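You operate a simulated robot arm through the tools that you are given. There is no shell and no other tool. Be economical: measure what you need, move in short steps, check, and stop when the job is done.

Carry out the task below with a simulated robot arm. There is one attempt and no reset: what you move stays moved.

TASK
Take the yellow dust cloth and put it on the cabinet end of the counter.

The check looks at the end state, three seconds after you hand in, the way a careful person would. Anything else that was tipped, shoved, dropped, spilled or broken makes it a failure. Flat cloth is picked up by pressing the open fingertips on it (5 to 10 N) and closing them slowly along it; thin cloth reads only 2 to 8 mm in the jaws.

THE ROBOT
A 5-joint arm with a two-finger parallel gripper, fixed in place. Base frame: the origin is at the foot of the arm, x ahead of it, y to its left, z up; the work surface is at about z = 0. Readings come in m, degrees, newtons and seconds.
With the tool pointing down near the work surface it reaches from about 0.26 to 0.6 m from the base axis. Its first joint turns from -66.0 to 66.0 degrees. The tool tilts only in the upright plane through the base axis and itself; it spins freely about its own axis. Payload 1.57 kg.
The tool frame sits at the grasp point between the pads (the TCP): z along the fingers, y along the line on which they close. The tips reach 0.03 m beyond it. Largest opening 0.08 m; finger width 0.017, thickness 0.012; the body of the gripper, 0.04 by 0.082 m, starts 0.08 m behind the TCP.
Orientation is that of the tool frame in the base frame, as a unit quaternion [w, x, y, z]. With the fingers straight down and closing along the base's y, the tool's x points along the base's -x, its y along +y and its z along -z.

THE INTERFACE
- The arm moves only by the tool servo_tool. Its argument "plan" is text: rows parted by semicolons, each of 7 numbers parted by spaces: the shift along the base's x, y, z in units of 20 mm (1.0 is 20 mm), then the turn, a rotation vector about the base's x, y, z in units of 8 degrees (1.0 is 8 degrees), then the finger opening in m, from 0 to 0.08. In form: x y z rx ry rz grip; .... A call has 1 to 10 rows; each row shifts and turns the commanded pose from where the row before left it. A call with a number of a shift or a turn outside -1 to 1 is refused whole. A row lasts 0.2 s, in which the tool goes at most 0.05 m and 8.6 degrees; a call with a longer step from one row to the next is refused whole, and so is a gripper value outside its range. Where a pose cannot be reached the arm comes as near as it can. A force on the tool above 40 N (or 10 N above the force at the start of the call, whichever is more), or a blocked arm, ends the call early, and 0.2 s more pass. Each finger travels about 0.153 m/s and halts on what it meets, pressing with about 33 N; the grip force reading is that of the motor and also rises with nothing between the fingers. The clock runs only during rows and for 0.2 s after the last one: add rows that do not move to give the fingers time. The reply holds the time, the measured pose of the TCP, the force on the tool along the base axes, the opening and the grip force, in the units named above and with some noise.
- Cameras (640 x 400 px; columns grow to the right, rows downward): "scene" is fixed at [0.0437, 0.4046, 0.514]; the picture's right is [-0.66, -0.75, 0.00], its down [-0.50, 0.44, -0.74] and it looks along [0.56, -0.49, -0.67] (base axes); focal length 286 px, centre (320, 200). "wrist" rides on the gripper at [-0.032, 0, -0.078] in the tool frame; the picture's right is [0.00, -1.00, 0.00], its down [0.97, 0.00, -0.24] and it looks along [0.24, 0.00, 0.97] (tool axes); focal length 218 px, centre (320, 200).
- capture(camera): a new picture of that camera. It takes no simulated time.
- locate(camera, pixels): there is no depth. For up to 12 entries [column, row, z] of the newest picture of that camera ("zoom" is the newest enlarged one), the place [x, y] in the base frame at which the ray of that pixel passes the height z, good to about 0.003 m. It takes no simulated time.
- close_up(camera, box): a new picture of the part [left, top, right, bottom] of that camera's present view, enlarged. It takes no simulated time.
- close_job(): hands the job in; it is judged then, once.

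Keep the steps short. Do not move on a guess: measure, check each grasp and each placing, and mend mistakes. In all there are 60 turns and 22 pictures (those below and enlarged ones count). Leave the gripper open and the arm clear of the work at the hand-in unless told otherwise, and finish with a single line.

The tools are called as name(argument=value, ...) on one line, values as JSON. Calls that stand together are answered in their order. servo_tool: Moves the arm, as the interface text tells. Its arguments: {"type":"object","properties":{"plan":{"type":"string"}},"required":["plan"]} The other tools are called the same way: capture (camera) takes a picture; locate (camera, pixels) gives the place at which the rays of pixels pass given heights; close_up (camera, box) takes an enlarged picture of a part of a camera's view; close_job () hands the job in.

At the start:

```text
t: 0.0
position: [0.3093, 0.0685, 0.3018]
tool_rot: [0.0, 0.0, 1.0, 0.001]
ft_force: [0.4, -0.2, 0.0]
grip_width: 0.0802
gripper_force: 0.0
```

scene: 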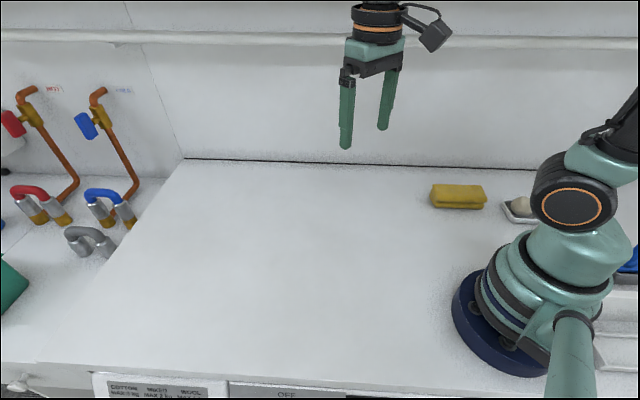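
wrist: 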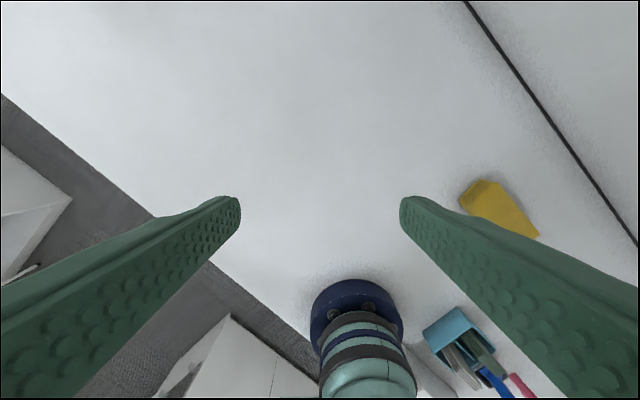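

I see a yellow object at about (458,196) in the scene view. I'll enlarge it, and look at the counter ends to find the cabinet.

close_up(camera="scene", box=[400, 150, 560, 250])

close_up(camera="scene", box=[0, 60, 240, 400])

locate(camera="scene", pixels=[[432, 205, 0], [485, 207, 0], [433, 185, 0.03], [482, 186, 0.03], [185, 160, 0], [40, 358, 0], [460, 380, 0], [400, 165, 0]])

locate(camera="wrist", pixels=[[460, 205, 0], [478, 180, 0.0], [498, 183, 0.03], [539, 235, 0.0], [525, 241, 0], [465, 2, 0], [150, 215, 0], [0, 95, 0], [636, 243, 0]])

```text
4.00 times, centred on (480, 200) of scene
```

zoom: 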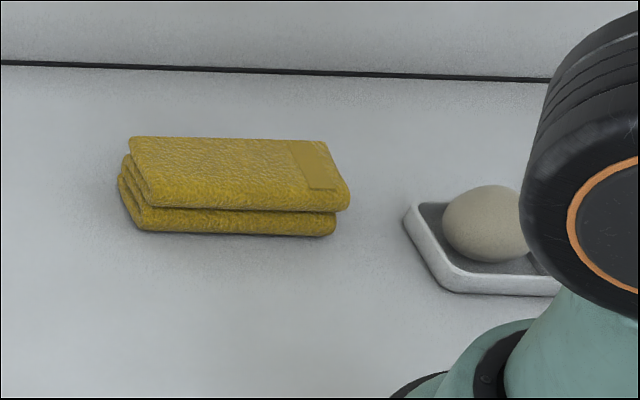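

```text
1.18 times, centred on (120, 230) of scene
```

zoom: 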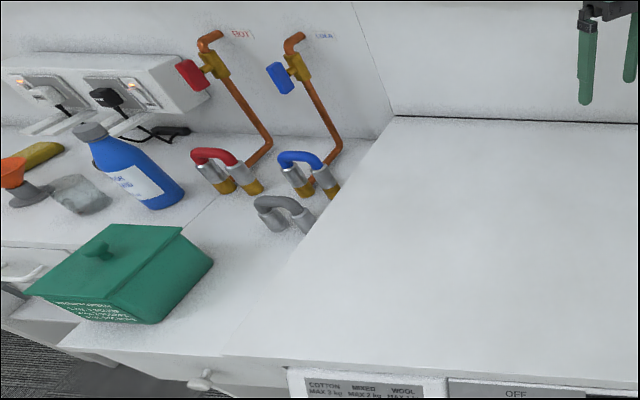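

```text
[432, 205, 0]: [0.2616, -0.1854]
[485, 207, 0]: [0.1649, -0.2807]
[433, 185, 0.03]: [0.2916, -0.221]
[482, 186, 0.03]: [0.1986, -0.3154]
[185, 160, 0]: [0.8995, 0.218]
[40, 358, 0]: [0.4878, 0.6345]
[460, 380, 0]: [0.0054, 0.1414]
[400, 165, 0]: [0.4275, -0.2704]
```

```text
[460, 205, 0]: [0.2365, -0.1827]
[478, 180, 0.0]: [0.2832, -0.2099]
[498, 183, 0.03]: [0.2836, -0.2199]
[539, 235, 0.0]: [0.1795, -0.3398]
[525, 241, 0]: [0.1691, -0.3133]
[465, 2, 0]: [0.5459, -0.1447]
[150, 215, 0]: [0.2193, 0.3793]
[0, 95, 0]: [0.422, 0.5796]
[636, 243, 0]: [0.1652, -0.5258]
```

The cloth is a folded stack around (0.23,-0.25). Now I'll look for which end of the counter has a cabinet, checking the right edge, the lower left, and the wrist view's front-side shapes.

close_up(camera="scene", box=[0, 300, 320, 400])

close_up(camera="scene", box=[440, 200, 640, 400])

close_up(camera="wrist", box=[0, 80, 540, 400])

```text
2.00 times, centred on (160, 350) of scene
```

zoom: 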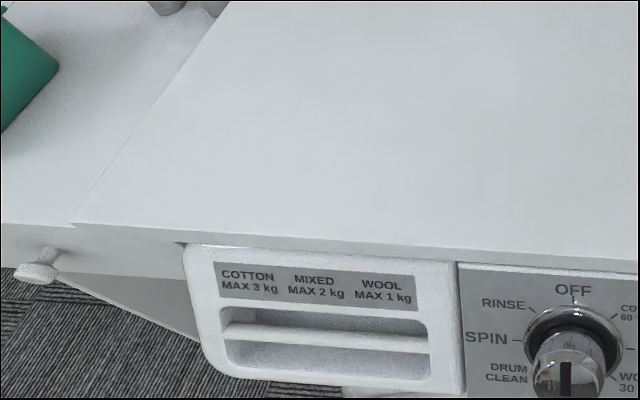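

```text
2.00 times, centred on (540, 300) of scene
```

zoom: 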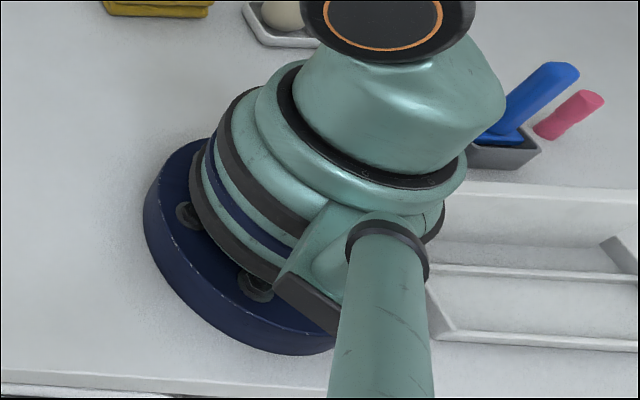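

```text
1.19 times, centred on (270, 240) of wrist
```

zoom: 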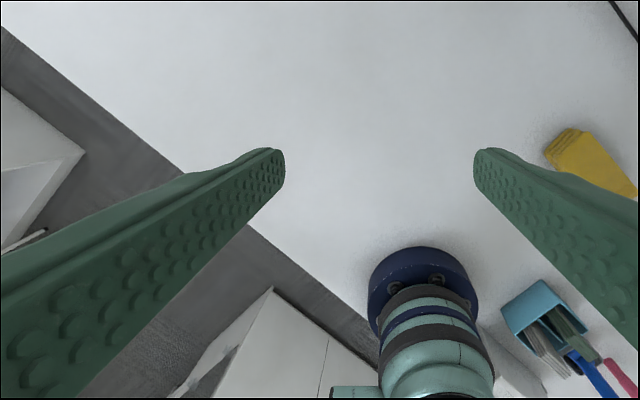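

The left end has a front knob under it (drawer/cabinet), and the right end looks like a sink/drainer. To be sure, I'll swing the arm high to azimuth ~45° and then tilt it outward to look along the counter to the left.

servo_tool(plan="-0.53 0.97 0.2 0 0 0.5 0.08;-0.53 0.97 0.2 0 0 0.5 0.08;-0.53 0.97 0.2 0 0 0.5 0.08;-0.53 0.97 0.2 0 0 0.5 0.08;-0.53 0.97 0.2 0 0 0.5 0.08;-0.53 0.97 0.2 0 0 0.5 0.08;-0.53 0.97 0.2 0 0 0.5 0.08;-0.53 0.97 0.2 0 0 0.5 0.08;0 0 0 0 0 0 0.08")

servo_tool(plan="0 0 0 0.7 -0.7 0 0.08;0 0 0 0.7 -0.7 0 0.08;0 0 0 0.7 -0.7 0 0.08;0 0 0 0.7 -0.7 0 0.08;0 0 0 0.7 -0.7 0 0.08;0 0 0 0.7 -0.7 0 0.08;0 0 0 0 0 0 0.08")

capture(camera="wrist")

```text
t: 2.0
position: [0.2253, 0.2251, 0.3333]
tool_rot: [0.0, -0.276, 0.961, 0.0]
ft_force: [0.7, 0.2, -0.5]
grip_width: 0.0801
gripper_force: 0.0
```

```text
t: 3.6
position: [0.2241, 0.223, 0.3332]
tool_rot: [0.352, -0.252, 0.88, 0.196]
ft_force: [-0.4, 0.2, 0.7]
grip_width: 0.0797
gripper_force: 0.1
```

```text
14 pictures are left
```

wrist: 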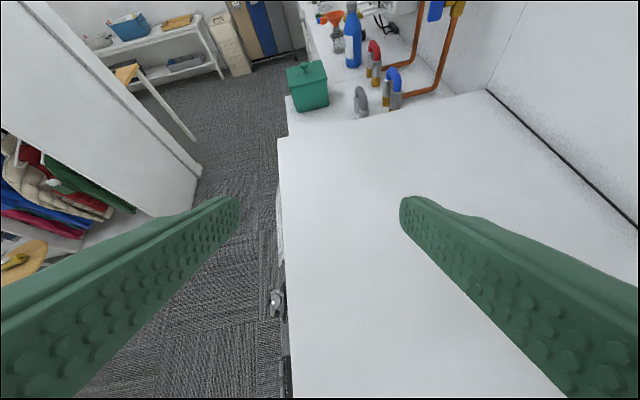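

The left side shows the counter slab ending, with a box and taps beyond it. There's also an open wardrobe across the aisle. Before deciding, I'll swing round to the right end at azimuth about -60° and look there the same way.

servo_tool(plan="0.45 -0.8 0 0 0 -0.47 0.08;0.45 -0.85 0 0 0 -0.47 0.08;0.45 -0.9 0 0 0 -0.47 0.08;0.45 -0.95 0 0 0 -0.47 0.08;0.45 -0.95 0 0 0 -0.47 0.08;0.45 -0.95 0 0 0 -0.47 0.08;0.45 -0.95 0 0 0 -0.47 0.08;0.45 -0.95 0 0 0 -0.47 0.08;0.45 -0.95 0 0 0 -0.47 0.08;0.45 -0.95 0 0 0 -0.47 0.08")

servo_tool(plan="0.1 -1 0 0 0 -0.46 0.08;0.1 -1 0 0 0 -0.46 0.08;-0.2 -1 0 0 0 -0.5 0.08;-0.2 -1 0 0 0 -0.5 0.08;-0.3 -1 0 0 0 -0.5 0.08;-0.4 -1 0 0 0 -0.5 0.08;-0.4 -1 0 0 0 -0.5 0.08;-0.5 -1 0 0 0 -0.5 0.08;-0.5 -1 0 0 0 -0.5 0.08;-0.6 -0.9 0 0 0 -0.5 0.08")

servo_tool(plan="-0.8 -0.9 0 0 0 -0.5 0.08;-0.8 -0.9 0 0 0 -0.5 0.08;-0.9 -0.9 0 0 0 -0.5 0.08;-0.9 -0.9 0 0 0 -0.5 0.08;-0.9 -0.9 0 0 0 -0.5 0.08;-0.9 -0.8 0 0 0 -0.4 0.08;0 0 0 0 0 0 0.08")

capture(camera="wrist")

```text
t: 5.8
position: [0.3152, 0.0385, 0.3331]
tool_rot: [0.396, 0.047, 0.914, 0.069]
ft_force: [-0.8, 0.7, -0.5]
grip_width: 0.0799
gripper_force: 0.0
```

```text
t: 8.0
position: [0.2578, -0.1576, 0.3344]
tool_rot: [0.398, 0.349, 0.846, -0.064]
ft_force: [0.3, -0.6, -0.1]
grip_width: 0.0799
gripper_force: 0.1
```

```text
t: 9.6
position: [0.1513, -0.2666, 0.3368]
tool_rot: [0.364, 0.524, 0.751, -0.171]
ft_force: [-0.6, 0.3, -0.4]
grip_width: 0.08
gripper_force: 0.0
out of reach, approached as far as the arm can: row 3, 6
```

```text
13 pictures are left
```

wrist: 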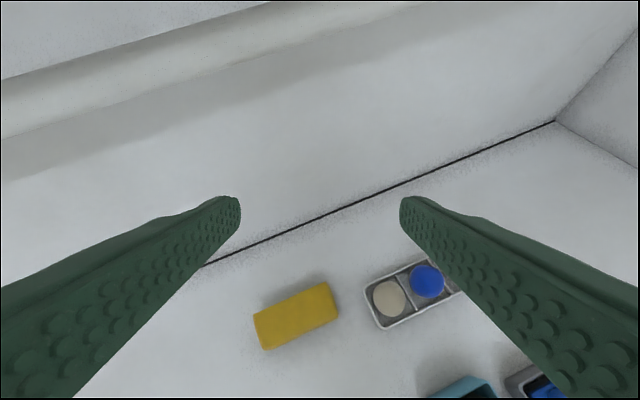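

The right side shows a corner, a soap dish and a caddy. I'll bring the tool back to vertical to see more of that end behind the arm.

servo_tool(plan="0 0 0.3 0.86 0.47 0 0.08;0 0 0.3 0.86 0.47 0 0.08;0 0 0.3 0.86 0.47 0 0.08;0 0 0.3 0.86 0.47 0 0.08;0 0 0.3 0.86 0.47 0 0.08;0 0 0.3 0.7 0.4 0 0.08;0 0 0 0 0 0 0.08")

capture(camera="wrist")

```text
t: 10.6
position: [0.151, -0.2604, 0.3565]
tool_rot: [0.149, 0.566, 0.808, -0.069]
ft_force: [-9.8, 14.5, 0.1]
grip_width: 0.08
gripper_force: 0.0
stopped in row 4: the force on the tool passed its limit (the readings are from after the stop); the commanded pose is now the measured one
```

```text
12 pictures are left
```

wrist: 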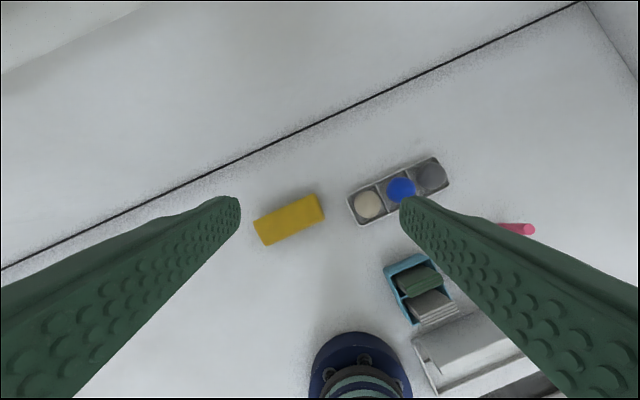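

The force limit tripped at (-9.8, 14.5) N, so something was touched, probably the wall ledge. I won't push further that way. First I'll measure the right end on this picture.

locate(camera="wrist", pixels=[[580, 3, 0], [636, 75, 0], [380, 270, 0], [412, 340, 0], [520, 230, 0], [350, 215, 0], [440, 160, 0], [255, 225, 0], [265, 245, 0], [325, 215, 0.0], [317, 193, 0.05], [440, 397, 0]])

servo_tool(plan="0.1 0.1 -1 0 0 0 0.08;0.3 0.3 -0.5 0 0 0 0.08;0 0 0 0 0 0 0.08")

capture(camera="scene")

```text
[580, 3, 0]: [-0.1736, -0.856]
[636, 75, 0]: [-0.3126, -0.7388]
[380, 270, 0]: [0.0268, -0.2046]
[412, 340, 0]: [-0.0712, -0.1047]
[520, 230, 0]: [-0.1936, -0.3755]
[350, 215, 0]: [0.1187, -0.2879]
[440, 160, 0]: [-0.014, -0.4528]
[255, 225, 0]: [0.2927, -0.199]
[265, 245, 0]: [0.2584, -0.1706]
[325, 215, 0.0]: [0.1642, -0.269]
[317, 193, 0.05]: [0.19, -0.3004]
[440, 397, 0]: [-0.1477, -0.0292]
```

```text
t: 11.3
position: [0.159, -0.2542, 0.3261]
tool_rot: [0.152, 0.564, 0.809, -0.064]
ft_force: [0.1, -0.4, 0.7]
grip_width: 0.0802
gripper_force: 0.0
```

```text
11 pictures are left
```

scene: 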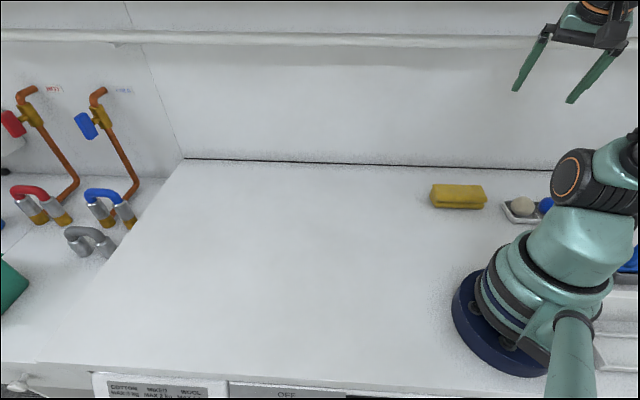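

Locate puts the right end at a corner near (-0.17,-0.86) and the left seam at about (0.49,0.63) to (0.90,0.22). The base is midway between them. To see what stands at the right end, I'll swing to azimuth ~15° and tilt the tool inward to look back past the base.

servo_tool(plan="0.52 0.97 0 0 0 0.507 0.08;0.52 0.97 0 0 0 0.507 0.08;0.52 0.97 0 0 0 0.507 0.08;0.52 0.97 0 0 0 0.507 0.08;0.52 0.97 0 0 0 0.507 0.08;0.52 0.97 0 0 0 0.507 0.08;0.52 0.97 0 0 0 0.507 0.08;0.52 0.97 0 0 0 0.507 0.08;0.52 0.97 0 0 0 0.507 0.08")

servo_tool(plan="0.52 0.97 0 0 0 0.507 0.08;0.52 0.97 0 0 0 0.507 0.08;0.52 0.97 0 0 0 0.507 0.08;0.52 0.97 0 0 0 0.507 0.08;0.52 0.97 0 0 0 0.507 0.08;0.52 0.97 0 0 0 0.507 0.08;0.52 0.97 0 0 0 0.507 0.08;0.52 0.97 0 0 0 0.507 0.08;0.52 0.97 0 0 0 0.507 0.08;0 0 0 0 0 0 0.08")

servo_tool(plan="0 0 0 -0.25 0.92 0 0.08;0 0 0 -0.25 0.92 0 0.08;0 0 0 -0.25 0.92 0 0.08;0 0 0 -0.25 0.92 0 0.08;0 0 0 -0.25 0.92 0 0.08;0 0 0 -0.25 0.92 0 0.08;0 0 0 -0.25 0.92 0 0.08;0 0 0 0 0 0 0.08")

capture(camera="wrist")

```text
t: 13.3
position: [0.2545, -0.0779, 0.3261]
tool_rot: [0.164, 0.28, 0.946, -0.001]
ft_force: [0.4, -0.7, -0.4]
grip_width: 0.0797
gripper_force: 0.1
```

```text
t: 15.6
position: [0.3476, 0.0953, 0.3273]
tool_rot: [0.16, -0.028, 0.986, 0.04]
ft_force: [-0.1, 0.0, -0.3]
grip_width: 0.0798
gripper_force: 0.1
```

```text
t: 17.4
position: [0.3466, 0.0949, 0.3262]
tool_rot: [-0.288, -0.028, 0.955, -0.071]
ft_force: [-0.2, 0.0, -0.9]
grip_width: 0.0802
gripper_force: 0.1
```

```text
10 pictures are left
```

wrist: 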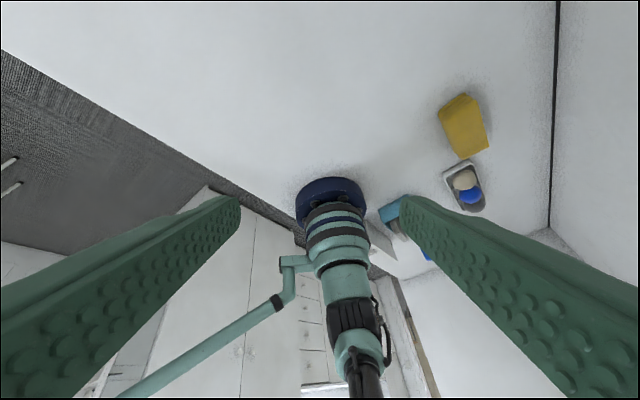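

Behind the base there is tall white furniture at (250,300) and a frame at (410,350). I'll enlarge that area.

close_up(camera="wrist", box=[120, 170, 488, 400])

```text
1.74 times, centred on (304, 285) of wrist
```

zoom: 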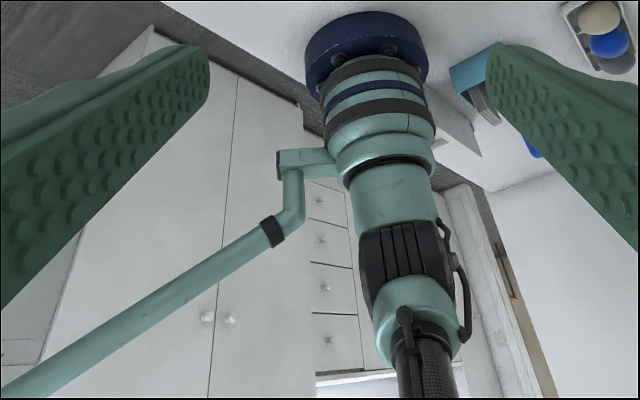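

The left end is the only one I can reach with free space: the right reach limit is already occupied by the soap dish. The left end also has the knobbed cabinet unit. Whatever the target, I need the cloth first, so I'll level the tool and move over it with the fingers closing across its short side.

servo_tool(plan="0 0 0 0.23 -0.834 0 0.08;0 0 0 0.23 -0.834 0 0.08;0 0 0 0.23 -0.834 0 0.08;0 0 0 0.23 -0.834 0 0.08;0 0 0 0.23 -0.834 0 0.08;0 0 0 0 0 0 0.08")

servo_tool(plan="-0.33 -0.93 0 0 0 0.29 0.08;-0.33 -0.93 0 0 0 0.29 0.08;-0.33 -0.93 0 0 0 0.29 0.08;-0.33 -0.93 0 0 0 0.29 0.08;-0.33 -0.93 0 0 0 0.29 0.08;-0.33 -0.93 0 0 0 0.29 0.08;-0.33 -0.93 0 0 0 0.29 0.08;-0.33 -0.93 0 0 0 0.29 0.08;-0.33 -0.93 0 0 0 0.29 0.08")

servo_tool(plan="-0.33 -0.93 -0.4 0 0 0.29 0.08;-0.33 -0.93 -0.4 0 0 0.29 0.08;-0.33 -0.93 -0.4 0 0 0.29 0.08;-0.33 -0.93 -0.4 0 0 0.29 0.08;-0.33 -0.93 -0.4 0 0 0.29 0.08;-0.33 -0.93 -0.4 0 0 0.29 0.08;-0.33 -0.93 -0.4 0 0 0.29 0.08;-0.33 -0.93 -0.4 0 0 0.29 0.08;-0.33 -0.93 -0.4 0 0 0.29 0.08;0 0 0 0 0 0 0.08")

capture(camera="wrist")

```text
t: 18.8
position: [0.3462, 0.0961, 0.3273]
tool_rot: [0.002, -0.028, 1.0, 0.001]
ft_force: [0.4, 0.1, 0.6]
grip_width: 0.0801
gripper_force: 0.0
```

```text
t: 20.8
position: [0.2882, -0.0724, 0.3265]
tool_rot: [0.004, -0.21, 0.978, -0.002]
ft_force: [0.3, -0.3, -1.1]
grip_width: 0.0801
gripper_force: 0.0
```

```text
t: 22.1
position: [0.2745, -0.13, 0.3036]
tool_rot: [0.026, -0.399, 0.916, -0.029]
ft_force: [-0.2, -1.2, -0.1]
grip_width: 0.0804
gripper_force: 0.2
stopped in row 6: the arm was blocked; the commanded pose is now the measured one
```

```text
8 pictures are left
```

wrist: 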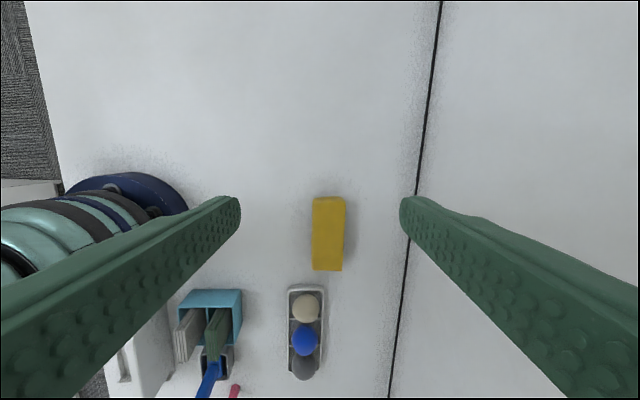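

The arm reported "blocked" at (0.27,-0.13,0.30), with little force on the tool itself. Both stops came with the gripper high and close to the wall, so the wall ledge (roughly z 0.36 by my ray estimate) is the likely cause. I'll back away from the wall, go down low, and then check the scene.

servo_tool(plan="-0.2 0.5 0 0 0 0 0.08;-0.2 0.5 -0.5 0 0 0 0.08;0 0 -1 0 0 0 0.08;0 0 -1 0 0 0 0.08;0 0 -1 0 0 0 0.08;0 0 -1 0 0 0 0.08;0 0 -1 0 0 0 0.08;0 0 -1 0 0 0 0.08;0 0 -1 0 0 0 0.08;0 0 0 0 0 0 0.08")

capture(camera="scene")

```text
t: 24.3
position: [0.2677, -0.1127, 0.1521]
tool_rot: [0.027, -0.399, 0.916, -0.028]
ft_force: [0.2, -0.1, 0.4]
grip_width: 0.0802
gripper_force: 0.0
```

```text
7 pictures are left
```

scene: 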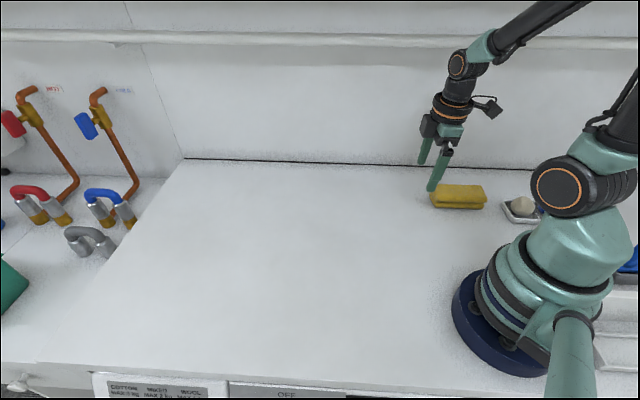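

The scene is undisturbed, with the gripper tips at (430,190), just up-left of the cloth. I'll locate the cloth's corners in the last wrist picture.

locate(camera="wrist", pixels=[[313, 198, 0.04], [345, 198, 0.04], [343, 271, 0.04], [313, 270, 0.04], [290, 287, 0.01], [325, 287, 0.01]])

locate(camera="scene", pixels=[[438, 202, 0.04], [487, 202, 0.04], [433, 184, 0.04], [481, 185, 0.04], [435, 208, 0], [483, 209, 0]])

```text
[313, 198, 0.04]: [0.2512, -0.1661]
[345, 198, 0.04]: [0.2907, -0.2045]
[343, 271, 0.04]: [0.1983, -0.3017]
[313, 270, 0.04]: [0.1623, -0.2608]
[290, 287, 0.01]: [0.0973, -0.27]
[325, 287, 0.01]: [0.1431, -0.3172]
```

```text
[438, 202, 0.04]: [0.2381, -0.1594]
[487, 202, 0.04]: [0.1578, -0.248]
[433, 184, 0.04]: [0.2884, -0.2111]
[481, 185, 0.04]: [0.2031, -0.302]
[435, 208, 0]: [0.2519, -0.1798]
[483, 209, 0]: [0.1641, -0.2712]
```

Both cameras agree on the cloth: centre about (0.226,-0.234), 0.13 long, 0.055 wide and 0.04 high. The tool's closing line is already across its width. I'll level the small tilt and move over the centre at z 0.15.

servo_tool(plan="0 0 0 0.23 0.5 0 0.08;-0.3 -0.87 0 0 0 0 0.08;-0.3 -0.87 0 0 0 0 0.08;-0.3 -0.87 0 0 0 0 0.08;-0.3 -0.87 0 0 0 0 0.08;-0.3 -0.87 0 0 0 0 0.08;-0.3 -0.87 0 0 0 0 0.08;-0.3 -0.87 -0.5 0 0 0 0.08;0 0 -0.5 0 0 0 0.08;0 0 0 0 0 0 0.08")

capture(camera="wrist")

```text
t: 26.5
position: [0.2261, -0.2358, 0.1336]
tool_rot: [0.0, -0.399, 0.917, -0.001]
ft_force: [1.3, 0.6, -0.1]
grip_width: 0.0803
gripper_force: 0.0
```

```text
6 pictures are left
```

wrist: 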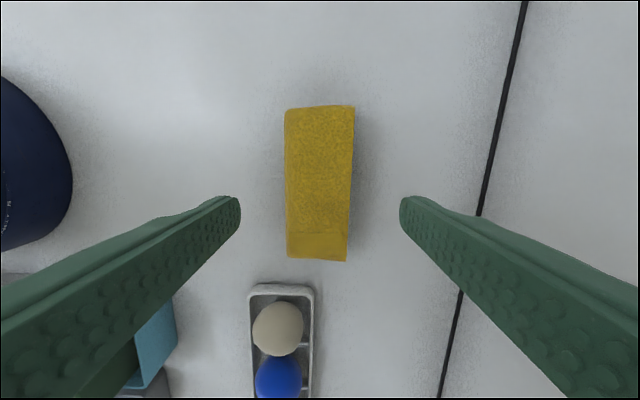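

The cloth is centred between the fingers (columns 287–350 between 240 and 400), and the soap dish is clear. I'll descend to TCP z ≈ 0.040, which puts the tips about 1 cm above the counter, then close slowly.

servo_tool(plan="0 0 -0.8 0 0 0 0.08;0 0 -0.8 0 0 0 0.08;0 0 -0.8 0 0 0 0.08;0 0 -0.8 0 0 0 0.08;0 0 -0.8 0 0 0 0.08;0 0 -0.6 0 0 0 0.08;0 0 0 0 0 0 0.08")

servo_tool(plan="0 0 0 0 0 0 0.07;0 0 0 0 0 0 0.062;0 0 0 0 0 0 0.055;0 0 0 0 0 0 0.048;0 0 0 0 0 0 0.04;0 0 0 0 0 0 0.03;0 0 0 0 0 0 0.025;0 0 0 0 0 0 0.025")

```text
t: 28.1
position: [0.2262, -0.2329, 0.0403]
tool_rot: [0.0, -0.399, 0.917, -0.001]
ft_force: [0.1, 0.2, 0.5]
grip_width: 0.0799
gripper_force: 0.2
```

```text
t: 29.9
position: [0.2268, -0.2342, 0.0412]
tool_rot: [0.0, -0.398, 0.917, 0.0]
ft_force: [0.0, 0.6, 0.0]
grip_width: 0.055
gripper_force: 33.0
```

The fingers halted at 0.055 m with 33 N, which matches the cloth's width. I'll lift to about z 0.12 and check that it came along.

servo_tool(plan="0 0 0.5 0 0 0 0.025;0 0 0.8 0 0 0 0.025;0 0 0.9 0 0 0 0.025;0 0 0.9 0 0 0 0.025;0 0 0.9 0 0 0 0.025;0 0 0 0 0 0 0.025")

capture(camera="scene")

```text
t: 31.3
position: [0.2261, -0.2332, 0.1211]
tool_rot: [0.0, -0.399, 0.917, 0.0]
ft_force: [-0.1, 0.2, 0.1]
grip_width: 0.0549
gripper_force: 32.9
```

```text
5 pictures are left
```

scene: 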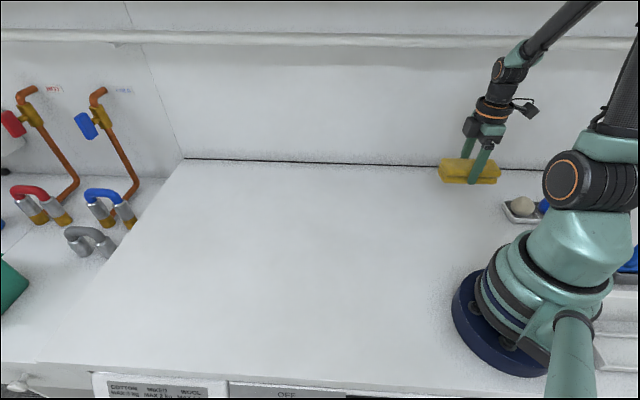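

The cloth is lifted cleanly, with the width still 0.055 and the soap dish untouched. I'll carry it low across the empty counter toward the left, cabinet end, aiming for about (0.45, 0.35).

servo_tool(plan="0.6 0.9 0 0 0 0 0.025;0.6 0.95 0 0 0 0 0.025;0.6 0.97 0 0 0 0 0.025;0.6 0.97 0 0 0 0 0.025;0.6 0.97 0 0 0 0 0.025;0.6 0.97 0 0 0 0 0.025;0.6 0.97 0 0 0 0 0.025;0.6 0.97 0 0 0 0 0.025;0.6 0.97 0 0 0 0 0.025;0.6 0.97 0 0 0 0 0.025")

servo_tool(plan="0.5 0.97 0 0 0 0 0.025;0.5 0.97 0 0 0 0 0.025;0.3 0.97 0 0 0 0 0.025;0.3 0.97 0 0 0 0 0.025;0.3 0.97 0 0 0 0 0.025;0.3 0.97 0 0 0 0 0.025;0.3 0.97 0 0 0 0 0.025;0.3 0.97 0 0 0 0 0.025;0.3 0.97 0 0 0 0 0.025;0.3 0.97 0 0 0 0 0.025")

servo_tool(plan="0.2 0.97 0 0 0 0 0.025;0.2 0.97 0 0 0 0 0.025;0.2 0.97 0 0 0 0 0.025;0.2 0.97 0 0 0 0 0.025;0.2 0.97 0 0 0 0 0.025;0.2 0.97 0 0 0 0 0.025;0.2 0.97 0 0 0 0 0.025;0.2 0.97 0 0 0 0 0.025;0.2 0.97 0 0 0 0 0.025;0 0 0 0 0 0 0.025")

capture(camera="wrist")

```text
t: 33.5
position: [0.3455, -0.042, 0.1218]
tool_rot: [0.001, -0.399, 0.917, 0.0]
ft_force: [0.0, 0.8, -0.5]
grip_width: 0.0549
gripper_force: 33.1
```

```text
t: 35.7
position: [0.4161, 0.1531, 0.1217]
tool_rot: [0.0, -0.399, 0.917, 0.0]
ft_force: [1.0, -0.4, 0.1]
grip_width: 0.0549
gripper_force: 33.0
```

```text
t: 37.9
position: [0.4486, 0.3282, 0.1213]
tool_rot: [-0.001, -0.398, 0.917, -0.001]
ft_force: [-0.2, 0.4, -0.3]
grip_width: 0.0547
gripper_force: 32.8
```

```text
4 pictures are left
```

wrist: 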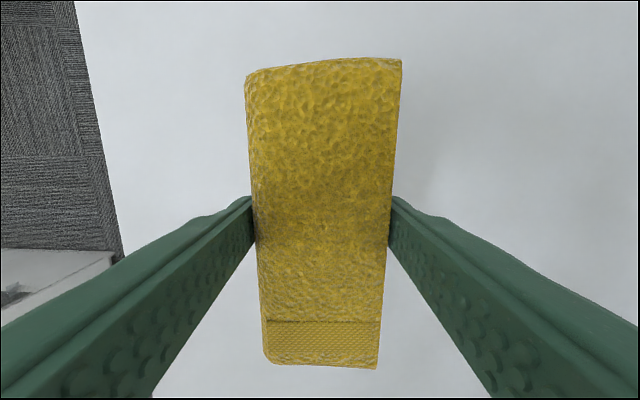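

The cloth is held firmly over an empty part of the counter. I'll go slightly further to (0.455,0.355) and lower to TCP z ≈ 0.043, just above the height it was grasped at.

servo_tool(plan="0.15 0.7 0 0 0 0 0.025;0.15 0.7 0 0 0 0 0.025;0 0 -0.8 0 0 0 0.025;0 0 -0.8 0 0 0 0.025;0 0 -0.8 0 0 0 0.025;0 0 -0.8 0 0 0 0.025;0 0 -0.5 0 0 0 0.025;0 0 -0.3 0 0 0 0.025;0 0 0 0 0 0 0.025")

```text
t: 39.9
position: [0.455, 0.3545, 0.0396]
tool_rot: [0.0, -0.399, 0.917, 0.0]
ft_force: [-0.2, 0.1, 1.2]
grip_width: 0.0546
gripper_force: 32.4
```

The TCP is at z 0.040 with a slight upward force of 1.2 N, so the cloth is on the counter. I'll open slowly, then lift straight up.

servo_tool(plan="0 0 0 0 0 0 0.056;0 0 0 0 0 0 0.062;0 0 0 0 0 0 0.07;0 0 0 0 0 0 0.08;0 0 0 0 0 0 0.08")

servo_tool(plan="0 0 0.4 0 0 0 0.08;0 0 0.8 0 0 0 0.08;0 0 1 0 0 0 0.08;0 0 1 0 0 0 0.08;0 0 1 0 0 0 0.08;-0.5 -0.4 1 0 0 0 0.08;-0.8 -0.6 0.5 0 0 0 0.08;-0.8 -0.6 0.5 0 0 0 0.08;-0.8 -0.6 0.3 0 0 0 0.08;0 0 0 0 0 0 0.08")

capture(camera="scene")

capture(camera="wrist")

```text
t: 41.1
position: [0.4538, 0.3527, 0.0401]
tool_rot: [0.0, -0.399, 0.917, 0.001]
ft_force: [-0.2, -0.2, 0.4]
grip_width: 0.0798
gripper_force: 0.0
```

```text
t: 43.3
position: [0.3995, 0.3106, 0.1725]
tool_rot: [0.0, -0.399, 0.917, 0.0]
ft_force: [-0.6, 0.0, -0.4]
grip_width: 0.0799
gripper_force: 0.0
```

```text
3 pictures are left
```

scene: 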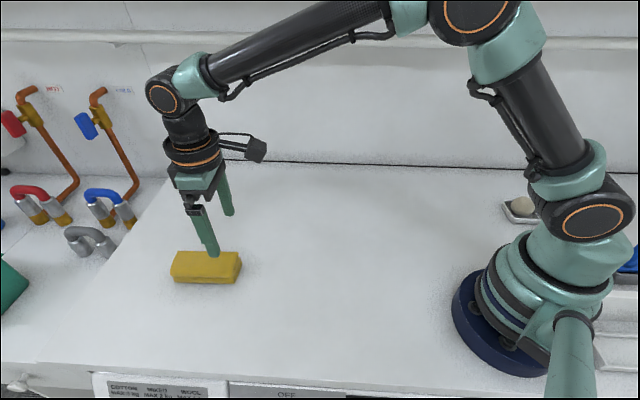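

```text
2 pictures are left
```

wrist: 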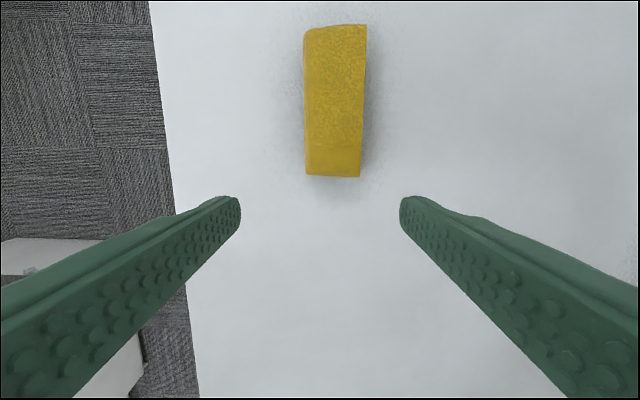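

The cloth lies flat and intact on the left part of the counter, the gripper is open, and nothing else has moved. I'll spend one more look toward this end, tilting outward, to confirm the cabinet is there.

servo_tool(plan="-0.7 -0.6 0.9 0 0 0 0.08;-0.7 -0.6 0.9 0 0 0 0.08;-0.3 -0.3 0.9 0.57 -0.74 0 0.08;0 0 0.9 0.57 -0.74 0 0.08;0 0 0.9 0.57 -0.74 0 0.08;0 0 0.9 0.57 -0.74 0 0.08;0 0 0.5 0.57 -0.74 0 0.08;0 0 0 0.57 -0.74 0 0.08;0 0 0 0.57 -0.74 0 0.08;0 0 0 0 0 0 0.08")

capture(camera="wrist")

```text
t: 45.5
position: [0.3639, 0.2799, 0.2887]
tool_rot: [0.428, -0.357, 0.823, 0.108]
ft_force: [0.0, 0.1, 0.3]
grip_width: 0.0799
gripper_force: 0.2
```

```text
1 pictures are left
```

wrist: 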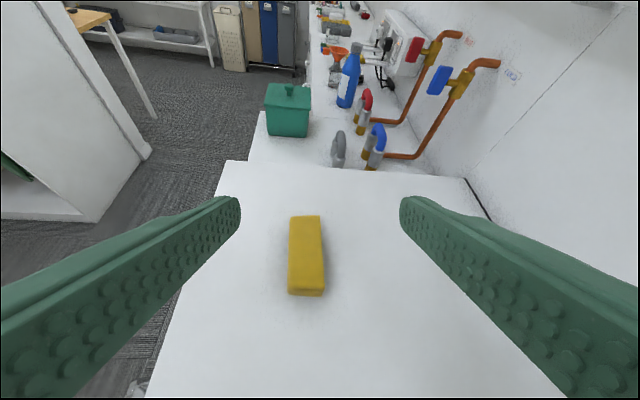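

The cloth sits near the left end of the counter, next to the knobbed cabinet unit. The gripper is open and the arm is clear, so I'm handing in.

close_job()

```text
The job is handed in.
```

I put the yellow dust cloth down flat near the left end of the counter, which I took to be the cabinet end because of the knobbed unit beside it; the arm hit something twice near the wall, most likely the ledge, but nothing looked moved in the pictures I took afterwards.
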